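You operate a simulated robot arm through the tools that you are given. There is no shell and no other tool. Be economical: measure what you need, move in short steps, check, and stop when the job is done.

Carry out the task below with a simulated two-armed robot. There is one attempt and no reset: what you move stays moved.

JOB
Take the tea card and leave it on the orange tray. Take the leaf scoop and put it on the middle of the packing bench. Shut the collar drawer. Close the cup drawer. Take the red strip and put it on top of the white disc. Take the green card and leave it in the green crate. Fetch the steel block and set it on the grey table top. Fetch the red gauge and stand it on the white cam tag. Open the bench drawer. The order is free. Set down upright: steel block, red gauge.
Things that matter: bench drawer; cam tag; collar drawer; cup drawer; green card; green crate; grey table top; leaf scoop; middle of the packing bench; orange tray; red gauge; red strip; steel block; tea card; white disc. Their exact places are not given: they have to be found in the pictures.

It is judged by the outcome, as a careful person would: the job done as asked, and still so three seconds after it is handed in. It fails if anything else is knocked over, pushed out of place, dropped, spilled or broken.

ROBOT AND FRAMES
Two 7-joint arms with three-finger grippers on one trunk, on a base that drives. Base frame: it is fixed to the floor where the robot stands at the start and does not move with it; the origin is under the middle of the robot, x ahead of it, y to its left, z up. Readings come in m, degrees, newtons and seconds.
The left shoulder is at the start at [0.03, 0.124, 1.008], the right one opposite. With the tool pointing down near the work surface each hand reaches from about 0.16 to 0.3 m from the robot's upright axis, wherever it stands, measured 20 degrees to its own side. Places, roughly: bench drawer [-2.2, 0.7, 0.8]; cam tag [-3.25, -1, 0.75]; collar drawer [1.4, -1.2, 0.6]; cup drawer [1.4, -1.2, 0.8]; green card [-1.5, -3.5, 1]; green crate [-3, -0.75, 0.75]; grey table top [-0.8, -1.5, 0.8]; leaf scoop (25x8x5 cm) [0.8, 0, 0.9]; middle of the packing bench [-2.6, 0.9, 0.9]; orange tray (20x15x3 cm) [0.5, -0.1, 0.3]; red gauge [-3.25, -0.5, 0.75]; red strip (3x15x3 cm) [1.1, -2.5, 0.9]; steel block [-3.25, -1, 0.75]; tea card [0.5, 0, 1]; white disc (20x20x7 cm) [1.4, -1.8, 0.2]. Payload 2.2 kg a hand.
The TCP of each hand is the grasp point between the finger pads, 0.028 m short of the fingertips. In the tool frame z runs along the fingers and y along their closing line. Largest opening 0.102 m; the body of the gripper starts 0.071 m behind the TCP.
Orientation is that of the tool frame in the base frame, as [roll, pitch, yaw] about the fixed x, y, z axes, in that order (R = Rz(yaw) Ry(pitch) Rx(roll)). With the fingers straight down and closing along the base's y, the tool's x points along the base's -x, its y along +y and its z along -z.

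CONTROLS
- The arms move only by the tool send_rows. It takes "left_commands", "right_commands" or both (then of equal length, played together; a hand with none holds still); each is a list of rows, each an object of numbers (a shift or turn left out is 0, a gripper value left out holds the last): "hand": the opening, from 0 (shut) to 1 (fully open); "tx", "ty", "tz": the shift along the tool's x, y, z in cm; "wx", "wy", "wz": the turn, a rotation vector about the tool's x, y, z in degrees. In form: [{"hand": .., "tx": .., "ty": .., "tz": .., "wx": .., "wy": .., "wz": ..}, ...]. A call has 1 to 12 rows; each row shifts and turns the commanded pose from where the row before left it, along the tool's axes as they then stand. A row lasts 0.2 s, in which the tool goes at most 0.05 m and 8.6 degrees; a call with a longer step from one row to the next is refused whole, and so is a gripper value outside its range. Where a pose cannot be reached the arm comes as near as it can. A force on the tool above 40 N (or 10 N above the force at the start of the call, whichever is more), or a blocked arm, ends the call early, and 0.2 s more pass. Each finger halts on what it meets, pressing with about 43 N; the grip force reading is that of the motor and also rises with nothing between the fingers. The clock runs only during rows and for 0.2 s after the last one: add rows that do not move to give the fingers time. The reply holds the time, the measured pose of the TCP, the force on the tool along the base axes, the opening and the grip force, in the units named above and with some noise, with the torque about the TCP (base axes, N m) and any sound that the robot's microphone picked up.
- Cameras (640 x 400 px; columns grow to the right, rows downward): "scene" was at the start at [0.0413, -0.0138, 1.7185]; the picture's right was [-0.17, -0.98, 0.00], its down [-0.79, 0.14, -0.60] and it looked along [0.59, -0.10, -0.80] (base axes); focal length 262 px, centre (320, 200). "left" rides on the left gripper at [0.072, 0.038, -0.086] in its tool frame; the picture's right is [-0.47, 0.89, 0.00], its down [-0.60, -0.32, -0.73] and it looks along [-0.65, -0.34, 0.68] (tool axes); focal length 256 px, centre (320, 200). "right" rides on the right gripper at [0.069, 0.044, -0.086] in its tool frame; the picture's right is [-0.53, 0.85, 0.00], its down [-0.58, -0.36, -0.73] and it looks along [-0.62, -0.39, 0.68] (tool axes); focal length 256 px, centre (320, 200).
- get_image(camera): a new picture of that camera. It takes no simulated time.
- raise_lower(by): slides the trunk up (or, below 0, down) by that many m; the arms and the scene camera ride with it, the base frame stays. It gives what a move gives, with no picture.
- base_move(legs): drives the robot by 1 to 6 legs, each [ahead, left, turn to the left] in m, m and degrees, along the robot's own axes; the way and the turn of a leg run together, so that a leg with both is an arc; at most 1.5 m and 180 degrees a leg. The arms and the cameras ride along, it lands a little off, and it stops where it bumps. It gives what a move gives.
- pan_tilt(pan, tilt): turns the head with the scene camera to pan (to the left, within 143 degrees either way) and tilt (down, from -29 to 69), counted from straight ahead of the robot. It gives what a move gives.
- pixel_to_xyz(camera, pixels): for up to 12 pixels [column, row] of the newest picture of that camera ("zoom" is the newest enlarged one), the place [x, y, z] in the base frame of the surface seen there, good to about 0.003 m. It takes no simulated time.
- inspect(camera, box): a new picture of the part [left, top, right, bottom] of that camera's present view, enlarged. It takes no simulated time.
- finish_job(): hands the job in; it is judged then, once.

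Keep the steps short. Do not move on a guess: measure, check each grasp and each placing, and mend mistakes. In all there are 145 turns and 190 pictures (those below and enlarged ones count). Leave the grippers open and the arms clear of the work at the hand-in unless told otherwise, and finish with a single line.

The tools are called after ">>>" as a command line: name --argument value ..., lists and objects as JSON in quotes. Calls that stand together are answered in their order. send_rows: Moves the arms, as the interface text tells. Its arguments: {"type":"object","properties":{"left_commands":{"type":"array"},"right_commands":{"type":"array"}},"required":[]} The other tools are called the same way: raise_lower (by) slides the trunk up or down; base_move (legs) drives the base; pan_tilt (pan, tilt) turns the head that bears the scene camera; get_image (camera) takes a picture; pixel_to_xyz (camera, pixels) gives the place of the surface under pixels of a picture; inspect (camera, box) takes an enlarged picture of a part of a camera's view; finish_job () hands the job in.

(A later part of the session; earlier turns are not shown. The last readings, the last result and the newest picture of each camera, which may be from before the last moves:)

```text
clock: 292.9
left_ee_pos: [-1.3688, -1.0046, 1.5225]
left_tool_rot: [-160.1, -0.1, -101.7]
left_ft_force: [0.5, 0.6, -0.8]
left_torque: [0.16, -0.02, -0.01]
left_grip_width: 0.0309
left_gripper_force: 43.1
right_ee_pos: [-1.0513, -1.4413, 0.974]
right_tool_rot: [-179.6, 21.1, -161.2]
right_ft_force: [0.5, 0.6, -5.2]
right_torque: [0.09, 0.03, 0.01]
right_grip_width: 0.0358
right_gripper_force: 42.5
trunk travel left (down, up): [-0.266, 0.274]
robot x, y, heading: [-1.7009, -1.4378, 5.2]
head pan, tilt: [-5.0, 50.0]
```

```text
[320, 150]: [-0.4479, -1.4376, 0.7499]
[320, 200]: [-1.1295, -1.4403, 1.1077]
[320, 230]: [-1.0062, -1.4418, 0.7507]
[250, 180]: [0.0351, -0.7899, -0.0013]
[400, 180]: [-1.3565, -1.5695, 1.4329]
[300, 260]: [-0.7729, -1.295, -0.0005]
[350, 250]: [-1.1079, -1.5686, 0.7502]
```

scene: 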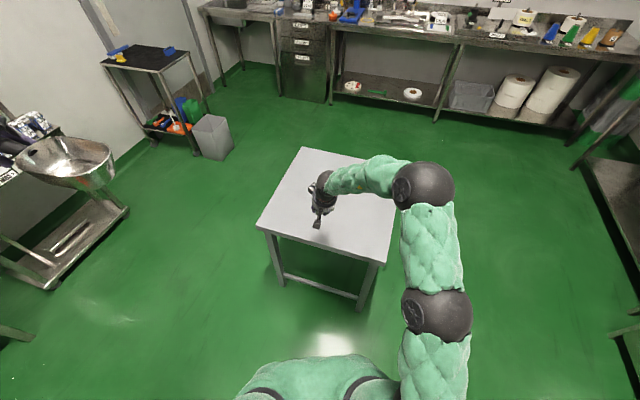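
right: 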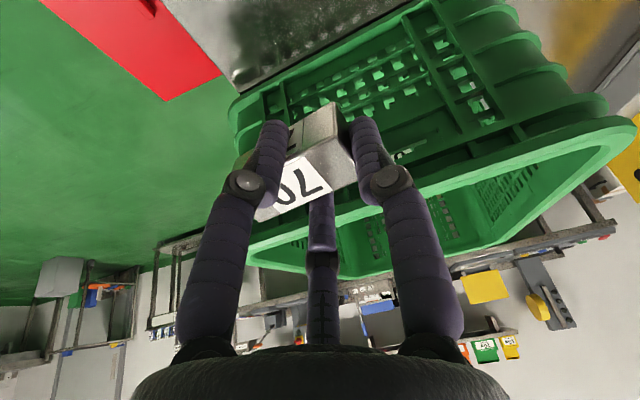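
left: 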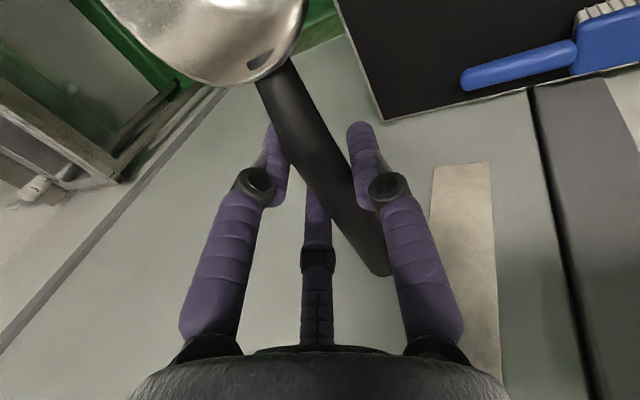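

The grey table top is at z=0.75 with the block right above it. I'll drive 10 cm further in for margin, lower 17 cm, then step to contact.

>>> base_move --legs '[[0.1, 0, 0]]'

>>> send_rows --right_commands '[{"tx": 1.53, "tz": 3.97}, {"tx": 1.53, "tz": 3.97}, {"tx": 1.53, "tz": 3.97}, {"tx": 1.4, "tz": 3.6}, {"tx": 0.18, "tz": 0.47}, {"tx": 0.14, "tz": 0.37}, {"tx": 0.14, "tz": 0.37}, {"tx": 0.11, "tz": 0.28}, {"tx": 0.11, "tz": 0.28}, {}]'

>>> inspect --camera "scene" --box '[260, 140, 400, 260]'

>>> get_image --camera "right"

```text
clock: 294.1
left_ee_pos: [-1.2661, -0.9961, 1.5218]
left_tool_rot: [-160.3, -0.1, -102.0]
left_ft_force: [-0.2, 0.0, -1.5]
left_torque: [0.15, 0.0, -0.02]
left_grip_width: 0.0312
left_gripper_force: 43.1
right_ee_pos: [-0.951, -1.4338, 0.974]
right_tool_rot: [-179.6, 21.0, -161.3]
right_ft_force: [0.3, -0.7, -5.9]
right_torque: [0.06, 0.04, 0.03]
right_grip_width: 0.0352
right_gripper_force: 43.2
trunk travel left (down, up): [-0.266, 0.274]
robot x, y, heading: [-1.5986, -1.43, 5.1]
head pan, tilt: [-5.0, 50.0]
```

```text
clock: 296.3
left_ee_pos: [-1.2694, -0.9967, 1.521]
left_tool_rot: [-160.1, 0.0, -102.0]
left_ft_force: [-0.2, -0.2, -1.5]
left_torque: [0.1, -0.05, 0.0]
left_grip_width: 0.031
left_gripper_force: 42.8
right_ee_pos: [-0.9504, -1.4343, 0.7936]
right_tool_rot: [-179.7, 21.3, -161.3]
right_ft_force: [0.6, 0.0, 5.1]
right_torque: [0.24, 0.17, -0.01]
right_grip_width: 0.0358
right_gripper_force: 42.6
trunk travel left (down, up): [-0.266, 0.274]
robot x, y, heading: [-1.5987, -1.4272, 5.2]
head pan, tilt: [-5.0, 50.0]
```

```text
3.33 times, centred on (330, 200) of scene
```

zoom: 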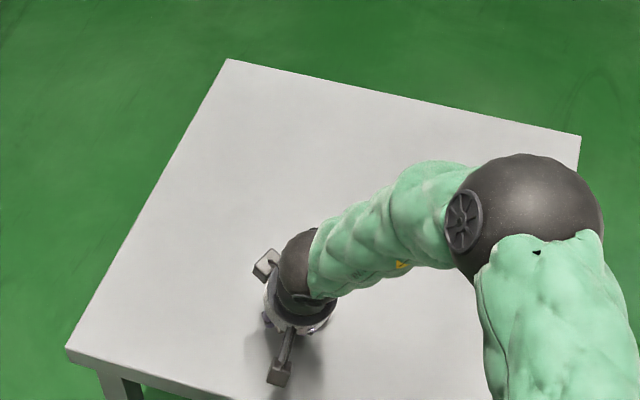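

```text
19 pictures are left
```

right: 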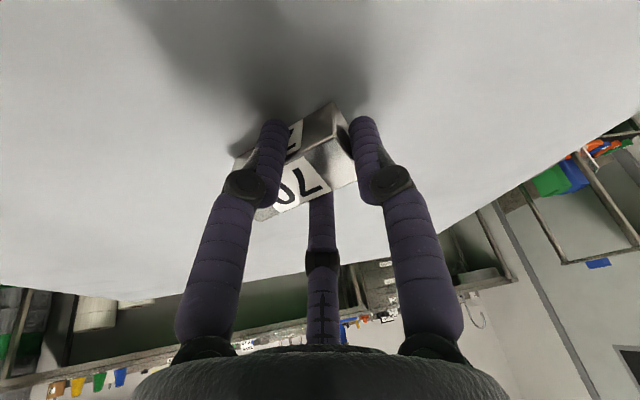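

The block has just touched down (+10 N). I'll press 2 mm more, release, and retreat upward.

>>> send_rows --right_commands '[{"tx": 0.07, "tz": 0.2}, {"hand": 0.3}, {"hand": 0.7}, {}, {}, {"tz": -2.5}, {"tz": -4}, {"tz": -4}, {"tz": -4}, {"tz": -4}]'

>>> get_image --camera "right"

```text
clock: 298.5
left_ee_pos: [-1.2688, -0.9967, 1.5229]
left_tool_rot: [-160.0, 0.1, -102.0]
left_ft_force: [-0.7, 0.3, -1.8]
left_torque: [0.17, -0.06, -0.01]
left_grip_width: 0.0311
left_gripper_force: 43.1
right_ee_pos: [-1.0125, -1.4546, 0.9603]
right_tool_rot: [-179.6, 21.0, -161.2]
right_ft_force: [-0.5, 1.0, -0.1]
right_torque: [0.01, -0.03, 0.01]
right_grip_width: 0.0715
right_gripper_force: 0.0
trunk travel left (down, up): [-0.266, 0.274]
robot x, y, heading: [-1.604, -1.4302, 5.2]
head pan, tilt: [-5.0, 50.0]
```

```text
18 pictures are left
```

right: 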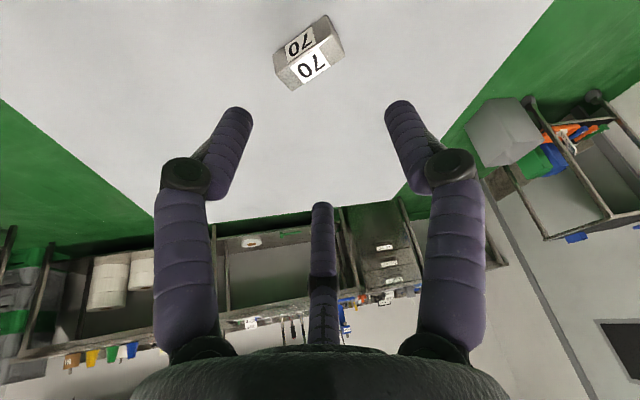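

The steel block stands on the grey table. I'll raise the hand, turn and drive to the packing bench, and look.

>>> send_rows --right_commands '[{"tz": -4}, {"tz": -4}, {"tz": -2}]'

>>> base_move --legs '[[-0.15, 0, 0], [0, 0, 67], [0.98, 0.65, 0]]'

>>> pan_tilt --pan 5 --tilt 45

>>> get_image --camera "scene"

```text
clock: 299.3
left_ee_pos: [-1.2684, -0.9971, 1.5211]
left_tool_rot: [-160.1, 0.0, -102.0]
left_ft_force: [-0.2, 0.0, -1.0]
left_torque: [0.11, -0.08, 0.01]
left_grip_width: 0.0307
left_gripper_force: 43.1
right_ee_pos: [-1.0517, -1.4652, 1.054]
right_tool_rot: [-179.6, 21.1, -161.2]
right_ft_force: [-0.1, -0.4, 0.7]
right_torque: [-0.02, -0.02, 0.01]
right_grip_width: 0.0711
right_gripper_force: 0.0
trunk travel left (down, up): [-0.266, 0.274]
robot x, y, heading: [-1.6001, -1.431, 5.0]
head pan, tilt: [-5.0, 50.0]
```

```text
clock: 309.1
left_ee_pos: [-2.2508, 0.1899, 1.5212]
left_tool_rot: [-160.2, -0.1, -38.4]
left_ft_force: [-0.2, -0.2, -1.0]
left_torque: [0.09, 0.08, 0.0]
left_grip_width: 0.0308
left_gripper_force: 42.6
right_ee_pos: [-1.7348, 0.1773, 1.0529]
right_tool_rot: [-179.6, 21.1, -97.6]
right_ft_force: [-0.5, 0.2, 0.3]
right_torque: [0.01, -0.02, 0.0]
right_grip_width: 0.0712
right_gripper_force: 0.1
trunk travel left (down, up): [-0.266, 0.274]
robot x, y, heading: [-2.0117, -0.2972, 68.6]
head pan, tilt: [-5.0, 50.0]
```

```text
clock: 309.8
left_ee_pos: [-2.2502, 0.1901, 1.5223]
left_tool_rot: [-160.1, 0.0, -38.4]
left_ft_force: [0.0, -0.3, -2.3]
left_torque: [0.09, 0.11, 0.01]
left_grip_width: 0.031
left_gripper_force: 43.4
right_ee_pos: [-1.735, 0.176, 1.0541]
right_tool_rot: [-179.6, 21.1, -97.7]
right_ft_force: [0.2, 0.7, 0.1]
right_torque: [0.0, -0.01, -0.02]
right_grip_width: 0.0714
right_gripper_force: 0.1
trunk travel left (down, up): [-0.266, 0.274]
robot x, y, heading: [-2.0138, -0.3001, 68.7]
head pan, tilt: [5.0, 45.0]
```

```text
17 pictures are left
```

scene: 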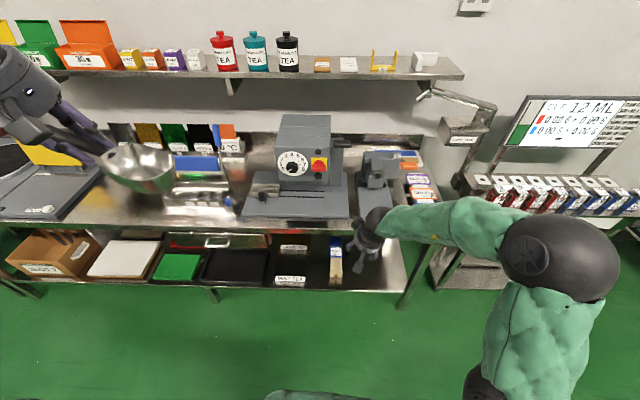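

The drawer with a bar handle is under the bench at (218,240). I'll enlarge and measure the drawer and the bench's middle area.

>>> inspect --camera "scene" --box '[130, 150, 270, 270]'

>>> pixel_to_xyz --camera "scene" --pixels '[[205, 242], [218, 247], [230, 240], [175, 240], [260, 240], [218, 233], [150, 215], [200, 215], [190, 195], [225, 195], [100, 200], [410, 235]]'

```text
3.33 times, centred on (200, 210) of scene
```

zoom: 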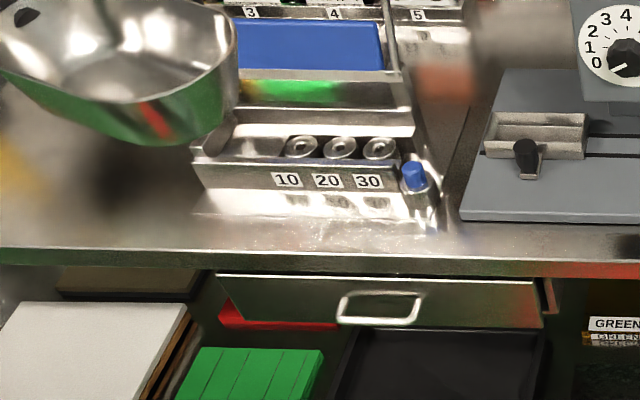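

```text
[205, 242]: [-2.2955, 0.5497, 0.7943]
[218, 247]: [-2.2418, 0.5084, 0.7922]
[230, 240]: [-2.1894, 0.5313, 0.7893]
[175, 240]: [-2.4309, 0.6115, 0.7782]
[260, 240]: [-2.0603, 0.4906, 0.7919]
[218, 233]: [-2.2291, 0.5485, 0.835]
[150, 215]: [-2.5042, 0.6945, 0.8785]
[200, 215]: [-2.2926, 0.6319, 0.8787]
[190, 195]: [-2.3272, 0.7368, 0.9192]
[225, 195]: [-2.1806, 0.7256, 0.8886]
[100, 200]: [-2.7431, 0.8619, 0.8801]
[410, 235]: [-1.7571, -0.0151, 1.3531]
```

Handle bar at ≈(-2.242,0.508,0.792), drawer face heading 72°. I'll turn the right hand to point horizontally forward with the fingers closing vertically, then shift the base left in front of the handle.

>>> send_rows --right_commands '[{"wy": 7}, {"wy": 7}, {"wy": 7}, {"wz": 8.36}, {"wz": 8.36}, {"wz": 8.36}, {"wz": 8.36}, {"wz": 8.36}, {"wz": 8.36}, {"wz": 8.36}, {"wz": 8.36}, {"wz": 8.36}]'

>>> send_rows --right_commands '[{"wz": 8.36}, {"wz": 8.36}, {"wz": 8.36}, {"wx": -8.2}, {"wx": -8.2}, {"wx": -8.2}, {"wx": -8.2}, {"wx": -8.2}, {"wx": -8.2}, {"wx": -8.2}, {"wx": -8.2}, {"wx": -8.2}]'

>>> send_rows --right_commands '[{"wx": -8.2}, {"wx": -8.0}, {}]'

>>> base_move --legs '[[0, 0, 3.3], [0, 0.56, 0]]'

>>> get_image --camera "scene"

```text
clock: 312.4
left_ee_pos: [-2.2507, 0.1899, 1.5211]
left_tool_rot: [-160.0, 0.0, -38.4]
left_ft_force: [0.4, -0.7, -1.6]
left_torque: [0.05, 0.08, 0.0]
left_grip_width: 0.0307
left_gripper_force: 42.9
right_ee_pos: [-1.733, 0.1764, 1.0533]
right_tool_rot: [180.0, 0.4, -173.1]
right_ft_force: [-0.6, 0.4, -0.1]
right_torque: [0.01, 0.03, 0.01]
right_grip_width: 0.0715
right_gripper_force: 0.2
trunk travel left (down, up): [-0.266, 0.274]
robot x, y, heading: [-2.0099, -0.3009, 68.7]
head pan, tilt: [5.0, 45.0]
```

```text
clock: 315.0
left_ee_pos: [-2.2497, 0.1913, 1.5211]
left_tool_rot: [-160.0, -0.1, -38.4]
left_ft_force: [0.5, 0.4, -1.1]
left_torque: [0.11, 0.08, -0.02]
left_grip_width: 0.0307
left_gripper_force: 43.4
right_ee_pos: [-1.7338, 0.177, 1.0533]
right_tool_rot: [105.8, 0.3, 161.9]
right_ft_force: [0.3, 0.3, 0.6]
right_torque: [0.0, -0.02, -0.02]
right_grip_width: 0.0712
right_gripper_force: 0.1
trunk travel left (down, up): [-0.266, 0.274]
robot x, y, heading: [-2.0093, -0.302, 68.6]
head pan, tilt: [5.0, 45.0]
```

```text
clock: 315.8
left_ee_pos: [-2.2511, 0.1907, 1.5214]
left_tool_rot: [-160.1, -0.1, -38.5]
left_ft_force: [0.1, -0.9, -1.2]
left_torque: [0.07, 0.11, 0.02]
left_grip_width: 0.0304
left_gripper_force: 42.7
right_ee_pos: [-1.7346, 0.1765, 1.0539]
right_tool_rot: [89.7, 0.3, 161.8]
right_ft_force: [-0.3, 0.3, 0.3]
right_torque: [0.01, -0.03, 0.04]
right_grip_width: 0.0714
right_gripper_force: 0.1
trunk travel left (down, up): [-0.266, 0.274]
robot x, y, heading: [-2.0095, -0.3024, 68.8]
head pan, tilt: [5.0, 45.0]
```

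```text
clock: 319.4
left_ee_pos: [-2.7999, 0.3545, 1.5219]
left_tool_rot: [-160.0, 0.1, -36.0]
left_ft_force: [-0.4, 0.3, -1.6]
left_torque: [0.06, 0.07, 0.01]
left_grip_width: 0.0311
left_gripper_force: 42.7
right_ee_pos: [-2.2841, 0.3636, 1.0539]
right_tool_rot: [89.8, 0.4, 164.2]
right_ft_force: [0.4, 0.2, -0.3]
right_torque: [-0.01, -0.02, 0.03]
right_grip_width: 0.0714
right_gripper_force: 0.1
trunk travel left (down, up): [-0.266, 0.274]
robot x, y, heading: [-2.5448, -0.1273, 71.5]
head pan, tilt: [5.0, 45.0]
```

```text
15 pictures are left
```

scene: 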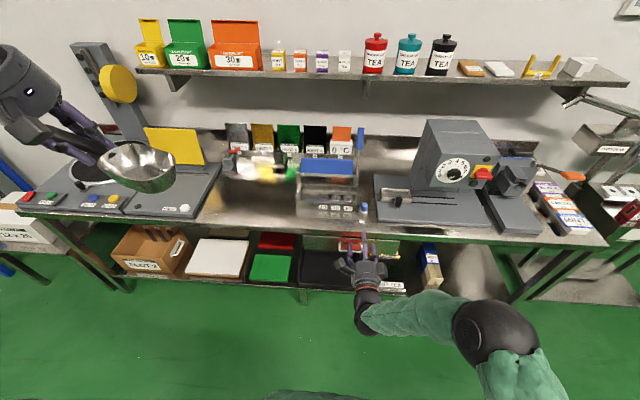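

The hand is laterally aligned with the handle. I'll measure the handle closely.

>>> inspect --camera "scene" --box '[310, 220, 400, 290]'

>>> pixel_to_xyz --camera "scene" --pixels '[[340, 243], [345, 249], [352, 250], [358, 250], [352, 244], [352, 247], [330, 240], [375, 245], [352, 238]]'

>>> send_rows --right_commands '[{"ty": -4.4, "hand": 0.5}, {"ty": -4.4}, {"ty": -4.4}, {"ty": -4.4}, {"ty": -4.4}, {"ty": -4.0}, {}]'

>>> get_image --camera "right"

```text
5.71 times, centred on (355, 255) of scene
```

zoom: 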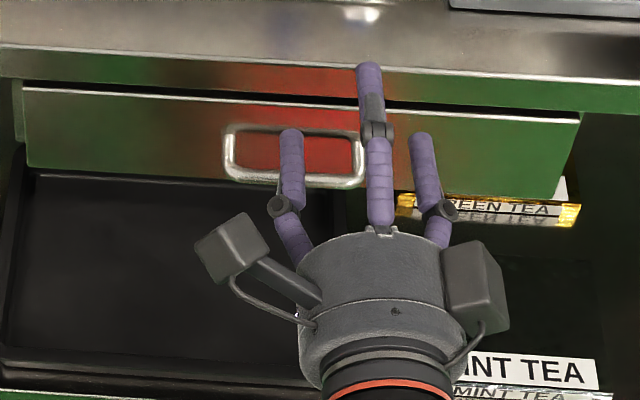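

```text
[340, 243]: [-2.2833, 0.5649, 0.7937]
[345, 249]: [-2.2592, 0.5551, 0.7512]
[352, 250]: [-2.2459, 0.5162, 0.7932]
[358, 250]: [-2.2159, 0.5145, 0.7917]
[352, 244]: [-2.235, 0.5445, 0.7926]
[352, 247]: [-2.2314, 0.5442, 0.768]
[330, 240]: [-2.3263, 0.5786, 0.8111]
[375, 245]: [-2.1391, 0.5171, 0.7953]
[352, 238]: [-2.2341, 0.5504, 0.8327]
```

```text
clock: 321.0
left_ee_pos: [-2.8016, 0.355, 1.5219]
left_tool_rot: [-160.1, 0.0, -35.9]
left_ft_force: [-0.2, 0.1, -0.9]
left_torque: [0.07, 0.09, -0.01]
left_grip_width: 0.0309
left_gripper_force: 42.3
right_ee_pos: [-2.2819, 0.3594, 0.7927]
right_tool_rot: [89.8, 0.4, 164.3]
right_ft_force: [-0.5, -1.0, 0.5]
right_torque: [0.0, 0.0, 0.03]
right_grip_width: 0.0511
right_gripper_force: 0.1
trunk travel left (down, up): [-0.266, 0.274]
robot x, y, heading: [-2.5388, -0.1258, 71.2]
head pan, tilt: [5.0, 45.0]
```

```text
13 pictures are left
```

right: 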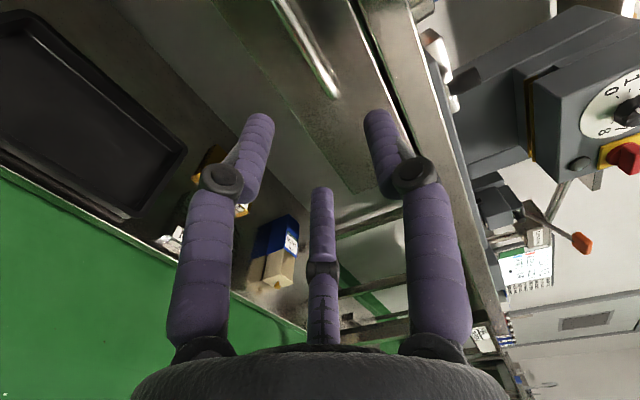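

The front bar is at (-2.24,0.515,0.793), 3 cm off the panel, and my fingers are level with it. I'll advance 15.2 cm, grip, and pull back 16 cm.

>>> send_rows --right_commands '[{"tz": 4}, {"tz": 4}, {"tz": 4}, {"tz": 3.2}, {"hand": 0}, {}, {}, {}]'

>>> send_rows --right_commands '[{"tz": -1}, {"tz": -1.5}, {"tz": -1.7}, {"tz": -1.7}, {"tz": -1.7}, {"tz": -1.7}, {"tz": -1.7}, {"tz": -1.7}, {"tz": -1.7}, {"tz": -1.7}, {}]'

>>> get_image --camera "scene"

```text
clock: 322.3
left_ee_pos: [-2.799, 0.3549, 1.5205]
left_tool_rot: [-160.2, -0.1, -36.0]
left_ft_force: [0.3, 0.3, -1.6]
left_torque: [0.1, 0.08, -0.01]
left_grip_width: 0.0307
left_gripper_force: 42.8
right_ee_pos: [-2.2439, 0.4975, 0.7842]
right_tool_rot: [91.6, 0.0, 164.4]
right_ft_force: [4.4, -0.7, -13.4]
right_torque: [-0.23, 0.13, 0.02]
right_grip_width: 0.0196
right_gripper_force: 44.6
trunk travel left (down, up): [-0.266, 0.274]
robot x, y, heading: [-2.5402, -0.1274, 71.4]
head pan, tilt: [5.0, 45.0]
stopped in row 6 (right hand): the force on the tool passed its limit at 44 N (the readings are from after the stop); the commanded pose is now the measured one
```

```text
clock: 324.0
left_ee_pos: [-2.7995, 0.3544, 1.5217]
left_tool_rot: [-160.2, 0.0, -36.1]
left_ft_force: [0.2, -1.7, -1.3]
left_torque: [0.12, 0.12, -0.04]
left_grip_width: 0.0311
left_gripper_force: 43.2
right_ee_pos: [-2.2784, 0.3913, 0.784]
right_tool_rot: [92.5, -0.1, 164.8]
right_ft_force: [-0.6, -0.8, -10.0]
right_torque: [-0.28, 0.1, -0.29]
right_grip_width: 0.0194
right_gripper_force: 44.3
trunk travel left (down, up): [-0.266, 0.274]
robot x, y, heading: [-2.5406, -0.1222, 71.2]
head pan, tilt: [5.0, 45.0]
stopped in row 8 (right hand): the force on the tool passed its limit at 41 N (the readings are from after the stop); the commanded pose is now the measured one
```

```text
12 pictures are left
```

scene: 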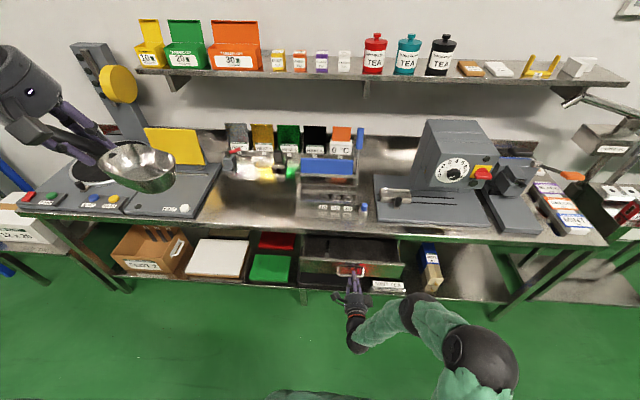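

The drawer is out about 11 cm. I'll pull on until it stops.

>>> send_rows --right_commands '[{"tz": -1.2}, {"tz": -1.5}, {"tz": -1.5}, {"tz": -1.5}, {"tz": -1.5}, {"tz": -1.5}, {"tz": -1.0}, {}]'

>>> inspect --camera "scene" --box '[200, 150, 420, 310]'

>>> pixel_to_xyz --camera "zoom" --pixels '[[100, 130], [150, 130], [200, 160], [60, 150], [120, 80], [280, 180], [170, 100], [40, 180], [230, 170], [330, 80]]'

```text
clock: 325.5
left_ee_pos: [-2.8017, 0.3533, 1.5214]
left_tool_rot: [-160.1, -0.1, -36.1]
left_ft_force: [0.0, -0.3, -1.2]
left_torque: [0.09, 0.09, -0.05]
left_grip_width: 0.0309
left_gripper_force: 42.9
right_ee_pos: [-2.3081, 0.3011, 0.7832]
right_tool_rot: [93.1, -0.1, 165.4]
right_ft_force: [-3.1, -0.1, -7.6]
right_torque: [-0.19, -0.03, -0.61]
right_grip_width: 0.0194
right_gripper_force: 44.3
trunk travel left (down, up): [-0.266, 0.274]
robot x, y, heading: [-2.5424, -0.1263, 71.2]
head pan, tilt: [5.0, 45.0]
stopped in row 7 (right hand): the force on the tool passed its limit at 41 N (the readings are from after the stop); the commanded pose is now the measured one
```

```text
2.50 times, centred on (310, 230) of scene
```

zoom: 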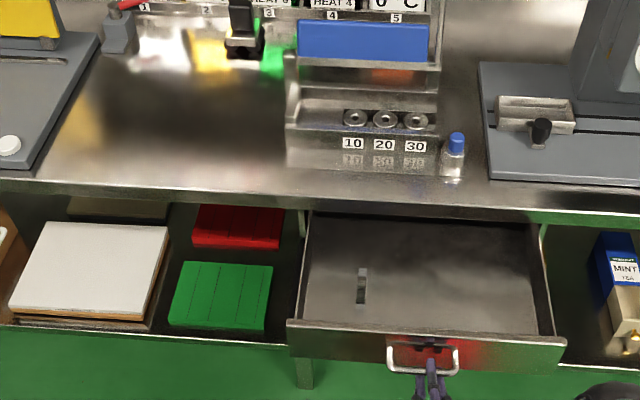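

```text
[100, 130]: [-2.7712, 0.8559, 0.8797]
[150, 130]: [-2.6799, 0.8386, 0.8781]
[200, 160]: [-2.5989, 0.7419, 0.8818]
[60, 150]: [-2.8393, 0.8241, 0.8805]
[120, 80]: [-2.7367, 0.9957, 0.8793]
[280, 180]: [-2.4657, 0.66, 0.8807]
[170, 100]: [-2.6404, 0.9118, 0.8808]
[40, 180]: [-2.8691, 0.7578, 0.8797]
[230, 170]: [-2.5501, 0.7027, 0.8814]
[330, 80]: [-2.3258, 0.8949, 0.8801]
```

The drawer stands about 21 cm open. I'll release the handle, retreat, raise the right hand, and drive around left to place the scoop near (-2.63,0.85).

>>> send_rows --right_commands '[{"hand": 0.6}, {}, {}, {"tz": -3}, {"tz": -4}, {"tz": -3}, {"ty": 4.5}, {"ty": 4.5}, {"ty": 4.5}, {"ty": 4.5}, {"ty": 4.5}, {}]'

>>> base_move --legs '[[-0.05, 0.34, 0], [0.35, 0, 0]]'

>>> pan_tilt --pan -15 --tilt 55

>>> get_image --camera "scene"

```text
clock: 328.1
left_ee_pos: [-2.8005, 0.3551, 1.5201]
left_tool_rot: [-160.3, -0.2, -36.0]
left_ft_force: [-0.3, -0.3, -0.9]
left_torque: [0.08, 0.11, -0.01]
left_grip_width: 0.0309
left_gripper_force: 43.0
right_ee_pos: [-2.3294, 0.2159, 1.0172]
right_tool_rot: [93.1, -0.1, 165.4]
right_ft_force: [0.2, -1.0, 0.2]
right_torque: [0.04, -0.01, -0.01]
right_grip_width: 0.0612
right_gripper_force: 0.0
trunk travel left (down, up): [-0.266, 0.274]
robot x, y, heading: [-2.5439, -0.1247, 71.1]
head pan, tilt: [5.0, 45.0]
```

```text
clock: 332.2
left_ee_pos: [-3.0279, 0.7355, 1.5211]
left_tool_rot: [-160.3, 0.0, -36.0]
left_ft_force: [0.0, 0.8, -1.4]
left_torque: [0.09, 0.11, 0.03]
left_grip_width: 0.0309
left_gripper_force: 43.1
right_ee_pos: [-2.5577, 0.5946, 1.0175]
right_tool_rot: [92.9, -0.1, 165.5]
right_ft_force: [-0.1, -0.7, 0.0]
right_torque: [0.06, 0.01, 0.03]
right_grip_width: 0.0609
right_gripper_force: 0.1
trunk travel left (down, up): [-0.266, 0.274]
robot x, y, heading: [-2.7702, 0.253, 71.1]
head pan, tilt: [5.0, 45.0]
```

```text
clock: 333.0
left_ee_pos: [-3.0279, 0.7343, 1.5202]
left_tool_rot: [-160.2, -0.1, -36.0]
left_ft_force: [-0.6, -0.1, -2.1]
left_torque: [0.07, 0.08, 0.02]
left_grip_width: 0.0309
left_gripper_force: 42.9
right_ee_pos: [-2.5577, 0.5945, 1.0171]
right_tool_rot: [92.9, 0.0, 165.4]
right_ft_force: [-0.2, -0.4, -0.2]
right_torque: [0.01, -0.02, -0.02]
right_grip_width: 0.0613
right_gripper_force: 0.1
trunk travel left (down, up): [-0.266, 0.274]
robot x, y, heading: [-2.7679, 0.254, 71.1]
head pan, tilt: [-15.0, 55.0]
```

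```text
10 pictures are left
```

scene: 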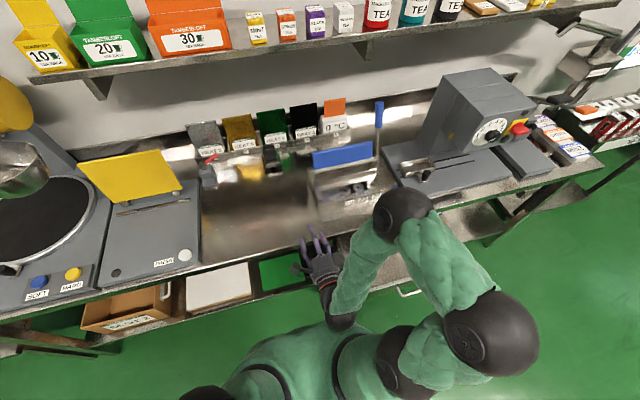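

I'll bring the scoop right and down toward the free middle area, stopping about 4 cm above the bench.

>>> send_rows --left_commands '[{"tx": 4.2, "ty": -2.05}, {"tx": 4.2, "ty": -2.05}, {"tx": 4.2, "ty": -2.05}, {"tx": 4.2, "ty": -2.05}, {"tx": 4.1, "ty": -2.05}, {"tz": 4.7}, {"tz": 4.7}, {"tz": 4.7}, {"tz": 4.7}, {"tz": 4.7}, {"tz": 4.7}, {"tz": 4.7}]'

>>> send_rows --left_commands '[{"tz": 4.5}, {"tz": 4.5}, {"tz": 4.5}, {"tz": 4.5}, {"tz": 4.5}, {"tz": 4.5}, {"tz": 3.5}, {}]'

>>> get_image --camera "scene"

```text
clock: 335.6
left_ee_pos: [-2.7349, 0.78, 1.2486]
left_tool_rot: [-160.2, 0.0, -36.1]
left_ft_force: [0.9, 0.1, -1.1]
left_torque: [0.08, 0.14, 0.04]
left_grip_width: 0.0309
left_gripper_force: 43.1
right_ee_pos: [-2.5575, 0.5957, 1.0156]
right_tool_rot: [92.9, -0.1, 165.4]
right_ft_force: [-0.2, 0.0, -0.2]
right_torque: [0.0, -0.02, 0.02]
right_grip_width: 0.0613
right_gripper_force: 0.0
trunk travel left (down, up): [-0.266, 0.274]
robot x, y, heading: [-2.7659, 0.2505, 71.2]
head pan, tilt: [-15.0, 55.0]
```

```text
clock: 337.4
left_ee_pos: [-2.6767, 0.8597, 0.9596]
left_tool_rot: [-160.2, 0.0, -36.1]
left_ft_force: [-0.2, 0.1, -1.7]
left_torque: [0.05, 0.12, 0.0]
left_grip_width: 0.0311
left_gripper_force: 43.2
right_ee_pos: [-2.5565, 0.5951, 1.0176]
right_tool_rot: [93.0, 0.1, 165.5]
right_ft_force: [-0.6, 0.3, -0.5]
right_torque: [0.0, 0.0, 0.02]
right_grip_width: 0.0616
right_gripper_force: 0.0
trunk travel left (down, up): [-0.266, 0.274]
robot x, y, heading: [-2.7677, 0.2541, 71.3]
head pan, tilt: [-15.0, 55.0]
```

```text
9 pictures are left
```

scene: 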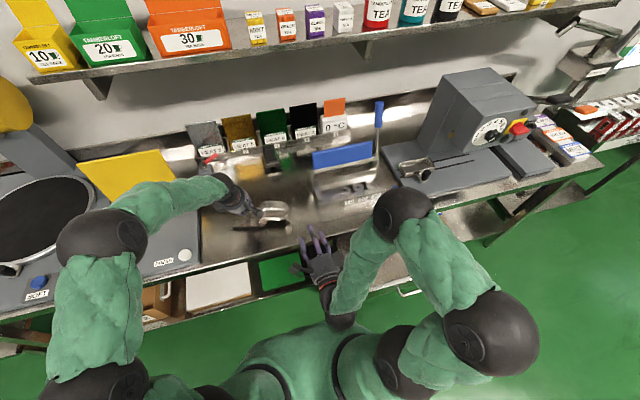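

The scoop hovers over the free middle area. I'll lower to contact, then release and retreat.

>>> send_rows --left_commands '[{"tz": 2.5}, {"tz": 1.2}, {"tz": 0.3}, {"tz": 0.2}, {"tz": 0.2}, {}]'

>>> send_rows --left_commands '[{"hand": 0.25}, {"hand": 0.55}, {}, {}, {"tz": -2}, {"tz": -4}, {"tz": -4.5}, {"tz": -4.5}, {"tz": -4.5}, {"tz": -4.5}]'

>>> inspect --camera "scene" --box '[180, 160, 360, 270]'

```text
clock: 338.8
left_ee_pos: [-2.6669, 0.8742, 0.9186]
left_tool_rot: [-160.1, 0.0, -35.9]
left_ft_force: [-3.6, 2.5, 11.5]
left_torque: [-0.86, -1.29, 0.01]
left_grip_width: 0.0313
left_gripper_force: 43.1
right_ee_pos: [-2.5571, 0.594, 1.0169]
right_tool_rot: [92.8, 0.0, 165.5]
right_ft_force: [0.2, -0.1, 0.0]
right_torque: [0.01, -0.02, -0.03]
right_grip_width: 0.0612
right_gripper_force: 0.0
trunk travel left (down, up): [-0.266, 0.274]
robot x, y, heading: [-2.7687, 0.253, 71.1]
head pan, tilt: [-15.0, 55.0]
```

```text
clock: 341.0
left_ee_pos: [-2.7162, 0.8056, 1.1444]
left_tool_rot: [-160.3, -0.1, -36.0]
left_ft_force: [0.1, -0.1, -0.3]
left_torque: [0.01, -0.02, -0.04]
left_grip_width: 0.056
left_gripper_force: 0.0
right_ee_pos: [-2.5576, 0.5939, 1.0169]
right_tool_rot: [92.7, 0.0, 165.3]
right_ft_force: [0.3, -1.0, -0.1]
right_torque: [0.01, -0.01, 0.01]
right_grip_width: 0.0609
right_gripper_force: 0.1
trunk travel left (down, up): [-0.266, 0.274]
robot x, y, heading: [-2.7675, 0.253, 71.5]
head pan, tilt: [-15.0, 55.0]
```

```text
3.56 times, centred on (270, 215) of scene
```

zoom: 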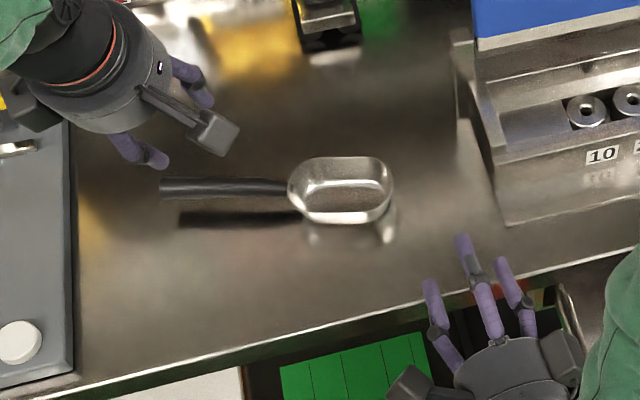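

The scoop lies in the middle of the bench. One thing remains to mend: the tipped "SLOT 2" card. I'll drive back around to the trolley's left side, keeping clear of the open drawer and the dolly, and look.

>>> base_move --legs '[[-0.28, 0, 0], [0, -0.95, 0], [-1.35, -0.5, 0], [-0.42, 1.3, 0]]'

>>> pan_tilt --pan -5 --tilt 52

>>> get_image --camera "scene"

```text
clock: 360.8
left_ee_pos: [-3.2145, -1.2783, 1.1446]
left_tool_rot: [-160.2, -0.1, -33.5]
left_ft_force: [0.3, 0.6, -0.3]
left_torque: [0.0, -0.01, 0.01]
left_grip_width: 0.0561
left_gripper_force: 0.1
right_ee_pos: [-3.0483, -1.4835, 1.0154]
right_tool_rot: [93.0, -0.1, 167.8]
right_ft_force: [-0.4, 0.5, 0.6]
right_torque: [0.0, 0.01, -0.01]
right_grip_width: 0.0612
right_gripper_force: 0.0
trunk travel left (down, up): [-0.266, 0.274]
robot x, y, heading: [-3.2402, -1.8344, 73.7]
head pan, tilt: [-15.0, 55.0]
```

```text
clock: 361.6
left_ee_pos: [-3.2139, -1.2781, 1.1442]
left_tool_rot: [-160.1, 0.0, -33.7]
left_ft_force: [0.6, -0.3, -0.3]
left_torque: [0.03, -0.01, -0.02]
left_grip_width: 0.0561
left_gripper_force: 0.2
right_ee_pos: [-3.0472, -1.4829, 1.0162]
right_tool_rot: [92.9, 0.0, 167.8]
right_ft_force: [0.5, -0.8, -0.2]
right_torque: [0.0, 0.01, -0.02]
right_grip_width: 0.0611
right_gripper_force: 0.1
trunk travel left (down, up): [-0.266, 0.274]
robot x, y, heading: [-3.2437, -1.8346, 73.6]
head pan, tilt: [-5.0, 52.0]
```

```text
7 pictures are left
```

scene: 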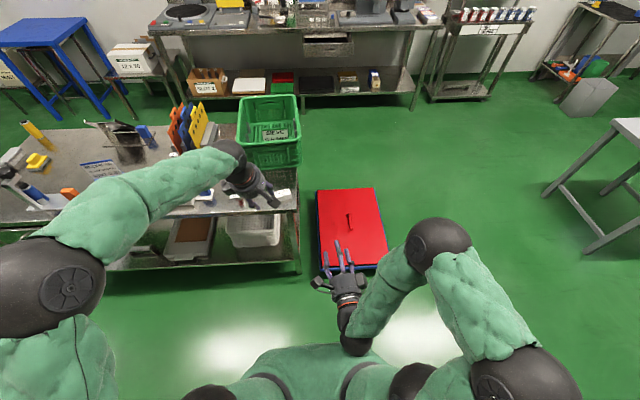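

I'll enlarge the tipped card and measure its corners.

>>> inspect --camera "scene" --box '[265, 180, 305, 208]'

>>> pixel_to_xyz --camera "zoom" --pixels '[[200, 200], [250, 200], [300, 200], [350, 200], [400, 200], [300, 170], [300, 230], [250, 240], [350, 180], [300, 250]]'

```text
14.29 times, centred on (285, 194) of scene
```

zoom: 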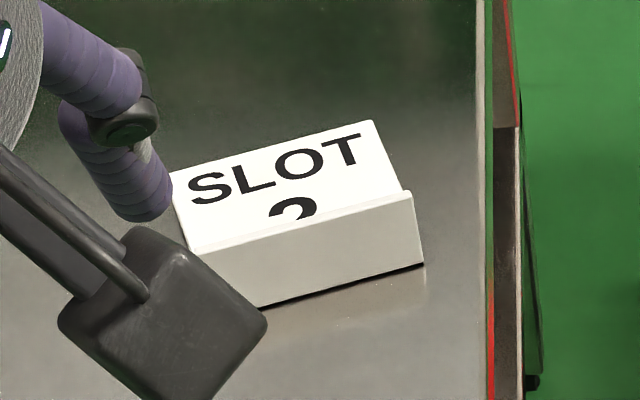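

```text
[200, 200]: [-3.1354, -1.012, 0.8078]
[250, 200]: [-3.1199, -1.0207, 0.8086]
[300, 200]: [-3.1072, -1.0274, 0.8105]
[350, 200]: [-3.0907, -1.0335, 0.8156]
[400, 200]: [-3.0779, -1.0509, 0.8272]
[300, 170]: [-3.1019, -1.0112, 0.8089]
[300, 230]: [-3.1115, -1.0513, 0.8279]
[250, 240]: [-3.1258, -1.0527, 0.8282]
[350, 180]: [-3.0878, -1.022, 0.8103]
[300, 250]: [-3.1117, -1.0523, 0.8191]
```

The card's raised foot runs along heading ≈-2°, centre (-3.109,-1.050), about 6.4 cm wide, top z=0.828. My left hand is free and close. I'll orient it (fingers sideways, tilted back 14°), open wide, and drive 0.3 m nearer.

>>> send_rows --left_commands '[{"wx": -6.6, "hand": 0.85}, {"wx": -6.6}, {"wx": -6.7}, {"wz": 8.3}, {"wz": 8.3}, {"wz": 8.3}, {"wz": 8.3}, {"wz": 8.3}, {"wz": 8.3}, {"wz": 8.5}, {"wy": 7}, {"wy": 7}]'

>>> base_move --legs '[[0.3, 0, 0]]'

```text
clock: 364.2
left_ee_pos: [-3.2161, -1.277, 1.1436]
left_tool_rot: [-179.9, -14.2, -92.0]
left_ft_force: [-1.1, 0.2, -0.9]
left_torque: [-0.03, -0.01, 0.03]
left_grip_width: 0.0867
left_gripper_force: 0.0
right_ee_pos: [-3.0471, -1.4815, 1.0172]
right_tool_rot: [92.9, -0.1, 167.8]
right_ft_force: [-0.8, -0.2, 0.5]
right_torque: [0.03, 0.0, -0.04]
right_grip_width: 0.0613
right_gripper_force: 0.0
trunk travel left (down, up): [-0.266, 0.274]
robot x, y, heading: [-3.2431, -1.8309, 73.7]
head pan, tilt: [-5.0, 52.0]
```

```text
clock: 366.2
left_ee_pos: [-3.1295, -0.9929, 1.1431]
left_tool_rot: [180.0, -14.2, -91.9]
left_ft_force: [-0.1, 0.3, -0.6]
left_torque: [-0.02, 0.01, 0.01]
left_grip_width: 0.0867
left_gripper_force: 0.1
right_ee_pos: [-2.963, -1.1981, 1.0168]
right_tool_rot: [92.9, 0.0, 167.6]
right_ft_force: [0.2, -0.2, 0.2]
right_torque: [0.01, 0.01, -0.02]
right_grip_width: 0.0614
right_gripper_force: 0.1
trunk travel left (down, up): [-0.266, 0.274]
robot x, y, heading: [-3.1587, -1.5482, 73.6]
head pan, tilt: [-5.0, 52.0]
```

I'll align and descend to about 4 cm above, then check with the left camera.

>>> send_rows --left_commands '[{"tx": -3.14, "ty": -2.2}, {"tz": 4.5}, {"tz": 4.5}, {"tz": 4.5}, {"tz": 4.5}, {"tz": 4.5}, {"tz": 4.5}, {}]'

>>> get_image --camera "left"

>>> pixel_to_xyz --camera "left" --pixels '[[300, 60], [320, 60], [340, 60], [320, 30], [320, 90], [280, 50], [360, 70]]'

```text
clock: 368.0
left_ee_pos: [-3.1074, -1.0315, 0.8786]
left_tool_rot: [-179.9, -14.1, -92.1]
left_ft_force: [-0.4, -0.9, -0.2]
left_torque: [0.01, -0.02, -0.01]
left_grip_width: 0.0867
left_gripper_force: 0.1
right_ee_pos: [-2.9637, -1.2011, 1.0152]
right_tool_rot: [93.0, 0.0, 167.8]
right_ft_force: [-0.4, -0.1, -0.3]
right_torque: [0.03, 0.01, 0.01]
right_grip_width: 0.0613
right_gripper_force: 0.1
trunk travel left (down, up): [-0.266, 0.274]
robot x, y, heading: [-3.1616, -1.5515, 73.6]
head pan, tilt: [-5.0, 52.0]
```

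```text
5 pictures are left
```

left: 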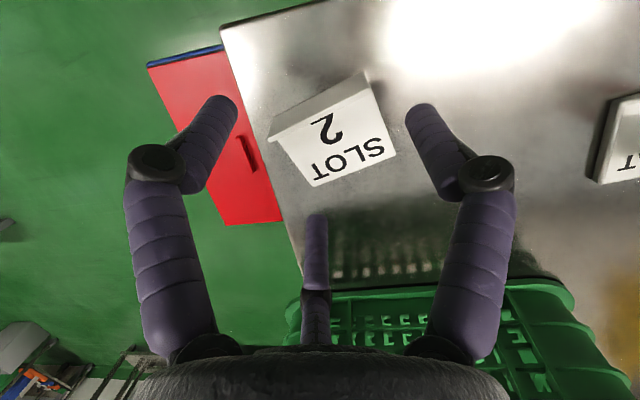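

```text
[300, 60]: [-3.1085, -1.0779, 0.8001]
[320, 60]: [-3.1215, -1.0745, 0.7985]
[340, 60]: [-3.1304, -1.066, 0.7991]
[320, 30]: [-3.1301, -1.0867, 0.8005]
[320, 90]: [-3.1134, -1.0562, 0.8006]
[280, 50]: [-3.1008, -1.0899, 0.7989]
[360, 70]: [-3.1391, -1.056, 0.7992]
```

The card's foot is centred between the fingers. I'll descend 4.6 cm, close gently on its ends, and lift 10 cm.

>>> send_rows --left_commands '[{"tz": 2.5, "tx": -0.35}, {"tz": 1.6}, {"tz": 0.4}, {"hand": 0}, {}, {}, {}]'

>>> send_rows --left_commands '[{"tx": 0.5, "tz": -1.94}, {"tx": 1.0, "tz": -3.9}, {"tx": 1.0, "tz": -3.9}, {}]'

>>> get_image --camera "left"

```text
clock: 369.1
left_ee_pos: [-3.1051, -1.034, 0.839]
left_tool_rot: [-179.7, -13.3, -91.9]
left_ft_force: [5.8, -12.1, 27.3]
left_torque: [-0.1, -0.93, -0.52]
left_grip_width: 0.015
left_gripper_force: 41.1
right_ee_pos: [-2.9623, -1.2026, 1.0185]
right_tool_rot: [92.7, -0.1, 167.7]
right_ft_force: [0.9, -0.1, -0.6]
right_torque: [0.03, 0.01, 0.0]
right_grip_width: 0.0614
right_gripper_force: 0.0
trunk travel left (down, up): [-0.266, 0.274]
robot x, y, heading: [-3.1572, -1.5477, 73.4]
head pan, tilt: [-5.0, 52.0]
stopped in row 5 (left hand): the force on the tool passed its limit at 49 N (the readings are from after the stop); the commanded pose is now the measured one
```

```text
clock: 370.1
left_ee_pos: [-3.1093, -1.0367, 0.9401]
left_tool_rot: [-179.8, -13.3, -91.9]
left_ft_force: [-0.1, 0.6, -0.3]
left_torque: [-0.01, 0.01, 0.0]
left_grip_width: 0.0061
left_gripper_force: 34.2
right_ee_pos: [-2.962, -1.1998, 1.0167]
right_tool_rot: [92.9, -0.1, 167.7]
right_ft_force: [-0.3, 0.4, 0.4]
right_torque: [-0.03, 0.0, -0.01]
right_grip_width: 0.0612
right_gripper_force: 0.2
trunk travel left (down, up): [-0.266, 0.274]
robot x, y, heading: [-3.1639, -1.5493, 73.5]
head pan, tilt: [-5.0, 52.0]
```

```text
4 pictures are left
```

left: 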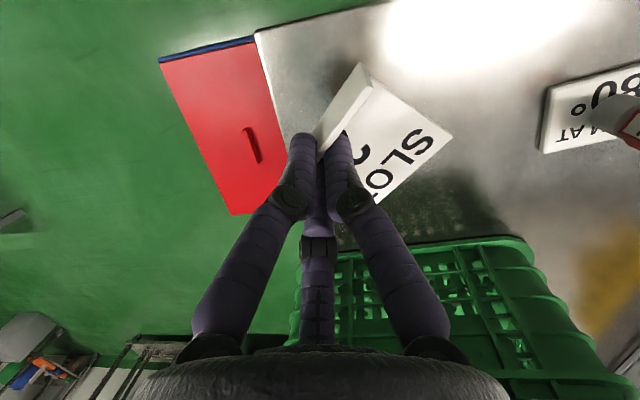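

The fingers hold a 6 mm thickness, so the card's foot is gripped by its faces. I'll verify its height, then turn the hand so the plate points ahead (yaw -90°) and tilt it forward 90° to bring the card upright.

>>> pixel_to_xyz --camera "left" --pixels '[[355, 85], [340, 120], [410, 130], [440, 140], [380, 180]]'

>>> send_rows --left_commands '[{"tz": -4, "wy": -4.5}, {"tz": -2, "wy": -4.5}, {"wy": -4.5, "wz": 5}, {"wz": 8.5}, {"wz": 8.5}, {"wz": 8.5}, {"wz": 8.5}, {"wz": 8.5}, {"wz": 8.5}, {"wz": 8.5}, {"wz": 8.5}, {"wz": 8.5}]'

>>> send_rows --left_commands '[{"wz": 8.5}, {"wx": -8.2}, {"wx": -8.2}, {"wx": -8.2}, {"wx": -8.2}, {"wx": -8.2}, {"wx": -8.2}, {"wx": -8.2}, {"wx": -8.2}, {"wx": -8.2}, {"wx": -8.2}, {"wx": -8.0}]'

>>> inspect --camera "scene" --box '[220, 140, 380, 260]'

```text
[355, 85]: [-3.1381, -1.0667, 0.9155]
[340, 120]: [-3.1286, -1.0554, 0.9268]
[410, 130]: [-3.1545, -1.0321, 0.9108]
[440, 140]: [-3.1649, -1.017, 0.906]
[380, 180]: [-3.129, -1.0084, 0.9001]
```

```text
clock: 372.7
left_ee_pos: [-3.1082, -1.0214, 0.997]
left_tool_rot: [179.8, 0.6, -173.3]
left_ft_force: [0.4, 1.7, -0.5]
left_torque: [0.01, -0.03, 0.0]
left_grip_width: 0.0061
left_gripper_force: 33.7
right_ee_pos: [-2.9633, -1.1997, 1.0161]
right_tool_rot: [92.9, 0.1, 167.8]
right_ft_force: [1.0, 0.5, 0.0]
right_torque: [0.05, 0.0, 0.02]
right_grip_width: 0.0611
right_gripper_force: 0.1
trunk travel left (down, up): [-0.266, 0.274]
robot x, y, heading: [-3.1596, -1.5537, 73.4]
head pan, tilt: [-5.0, 52.0]
```

```text
clock: 375.3
left_ee_pos: [-3.1094, -1.0216, 0.9967]
left_tool_rot: [89.7, 0.5, 178.3]
left_ft_force: [-0.3, 0.8, 0.7]
left_torque: [-0.04, -0.03, 0.0]
left_grip_width: 0.0062
left_gripper_force: 34.4
right_ee_pos: [-2.9638, -1.1996, 1.017]
right_tool_rot: [93.0, 0.0, 167.8]
right_ft_force: [0.3, 0.7, 0.1]
right_torque: [0.02, 0.01, 0.03]
right_grip_width: 0.0611
right_gripper_force: 0.0
trunk travel left (down, up): [-0.266, 0.274]
robot x, y, heading: [-3.1619, -1.5483, 73.7]
head pan, tilt: [-5.0, 52.0]
```

```text
3.33 times, centred on (300, 200) of scene
5 turns are left
```

zoom: 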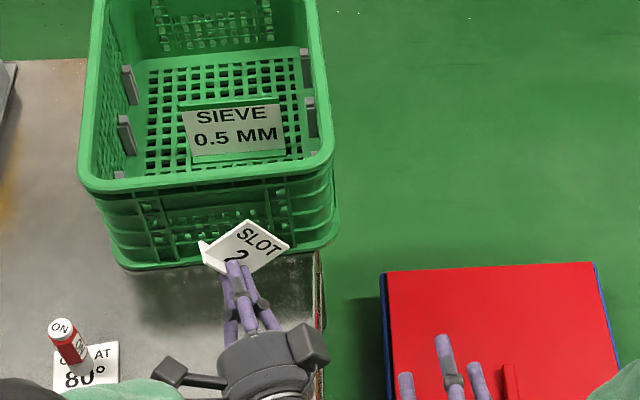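

The card is held upright but slanted 38° in its own plane. I'll move it over its old spot, rotate it about level (slightly left end low), and lower to contact.

>>> send_rows --left_commands '[{"tz": -3.7, "tx": -1.0}, {"tz": -3.7, "tx": -1.0}, {"ty": -3.9}, {"ty": -3.9}, {"ty": -3.9}, {"ty": -3.5}, {"wz": -8.5}, {"wz": -8.5}, {"wz": -8.5}, {"wz": -8.5}, {"wz": -8.0}, {"wz": -6.0}]'

>>> send_rows --left_commands '[{"tx": 0.8, "ty": -0.6}, {"tx": 0.47, "ty": -0.37}, {"tx": 0.24, "ty": -0.19}, {"tx": 0.2, "ty": -0.15}, {"tx": 0.16, "ty": -0.12}, {}]'

>>> inspect --camera "scene" --box '[235, 160, 335, 235]'

```text
clock: 377.9
left_ee_pos: [-3.0885, -1.0955, 0.846]
left_tool_rot: [89.8, 48.6, 178.1]
left_ft_force: [0.0, 0.3, -0.1]
left_torque: [0.03, -0.02, 0.0]
left_grip_width: 0.0062
left_gripper_force: 33.7
right_ee_pos: [-2.9633, -1.1999, 1.0173]
right_tool_rot: [92.9, 0.0, 167.7]
right_ft_force: [0.0, 0.1, -0.1]
right_torque: [0.02, 0.01, -0.02]
right_grip_width: 0.0609
right_gripper_force: 0.1
trunk travel left (down, up): [-0.266, 0.274]
robot x, y, heading: [-3.1571, -1.55, 73.6]
head pan, tilt: [-5.0, 52.0]
```

```text
clock: 379.3
left_ee_pos: [-3.0907, -1.0959, 0.8207]
left_tool_rot: [89.8, 48.6, 178.2]
left_ft_force: [-0.4, -0.2, -0.5]
left_torque: [0.0, 0.01, 0.0]
left_grip_width: 0.006
left_gripper_force: 34.2
right_ee_pos: [-2.9643, -1.2006, 1.0158]
right_tool_rot: [92.9, 0.1, 167.7]
right_ft_force: [-0.4, 0.4, 0.7]
right_torque: [0.01, -0.01, -0.02]
right_grip_width: 0.0614
right_gripper_force: 0.0
trunk travel left (down, up): [-0.266, 0.274]
robot x, y, heading: [-3.1579, -1.5519, 73.6]
head pan, tilt: [-5.0, 52.0]
```

```text
5.33 times, centred on (285, 198) of scene
4 turns are left
```

zoom: 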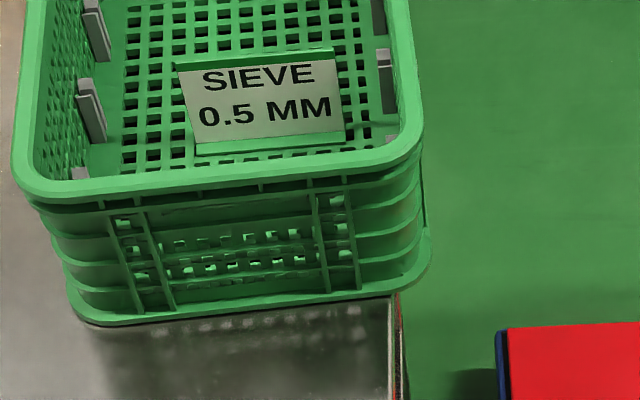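

No contact yet. I'll lower further in small steps and look at the right spot.

>>> send_rows --left_commands '[{"tx": 0.2, "ty": -0.16}, {"tx": 0.2, "ty": -0.16}, {"tx": 0.2, "ty": -0.16}, {"tx": 0.2, "ty": -0.16}, {}]'

>>> inspect --camera "scene" --box '[240, 175, 340, 250]'

```text
clock: 380.0
left_ee_pos: [-3.09, -1.095, 0.8199]
left_tool_rot: [88.3, 48.6, 177.0]
left_ft_force: [-5.7, -13.1, 21.1]
left_torque: [-0.61, 0.17, -0.04]
left_grip_width: 0.0059
left_gripper_force: 33.1
right_ee_pos: [-2.9649, -1.2031, 1.0172]
right_tool_rot: [92.6, 0.0, 167.8]
right_ft_force: [0.0, -1.0, -0.2]
right_torque: [-0.01, 0.07, 0.01]
right_grip_width: 0.0612
right_gripper_force: 0.1
trunk travel left (down, up): [-0.266, 0.274]
robot x, y, heading: [-3.1603, -1.5487, 73.5]
head pan, tilt: [-5.0, 52.0]
stopped in row 3 (left hand): the force on the tool passed its limit at 44 N (the readings are from after the stop); the commanded pose is now the measured one
```

```text
5.33 times, centred on (290, 212) of scene
3 turns are left
```

zoom: 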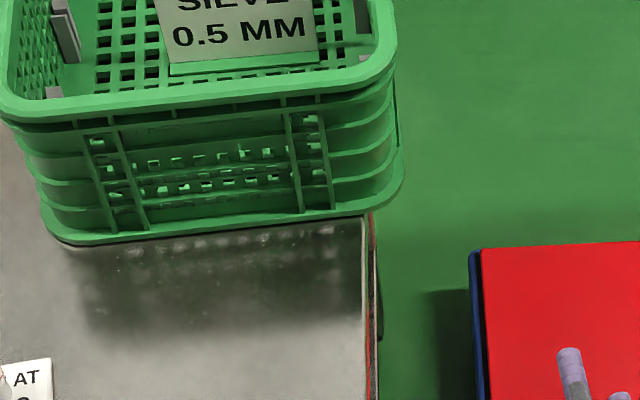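

The finger joint now rests on the table edge with the card at table level. I'll open and withdraw straight back briskly.

>>> send_rows --left_commands '[{"hand": 0.3}, {"hand": 0.3}, {"tz": -4.9, "hand": 0.4}, {"tz": -4.9, "hand": 0.6}, {"tz": -4.9, "hand": 0.8}, {"tz": -2}, {}]' --right_commands '[{}, {}, {}, {}, {}, {}, {}]'

>>> inspect --camera "scene" --box '[230, 190, 350, 290]'

```text
clock: 380.5
left_ee_pos: [-3.0892, -1.0969, 0.8233]
left_tool_rot: [87.5, 48.6, 176.5]
left_ft_force: [-4.3, -18.7, 28.5]
left_torque: [-0.88, 0.17, 0.02]
left_grip_width: 0.01
left_gripper_force: 0.0
right_ee_pos: [-2.9647, -1.2022, 1.0188]
right_tool_rot: [92.7, 0.0, 167.8]
right_ft_force: [-0.4, 0.0, -0.5]
right_torque: [-0.05, 0.0, 0.0]
right_grip_width: 0.0614
right_gripper_force: 0.1
trunk travel left (down, up): [-0.266, 0.274]
robot x, y, heading: [-3.1633, -1.5468, 73.5]
head pan, tilt: [-5.0, 52.0]
stopped in row 2 (left hand): the force on the tool passed its limit at 42 N (the readings are from after the stop); the commanded pose is now the measured one
```

```text
4.00 times, centred on (290, 240) of scene
2 turns are left
```

zoom: 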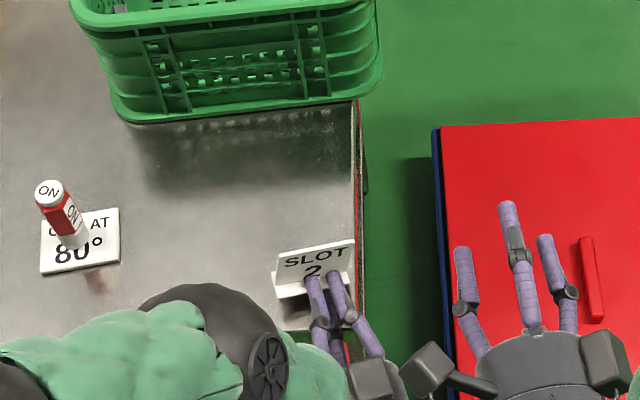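

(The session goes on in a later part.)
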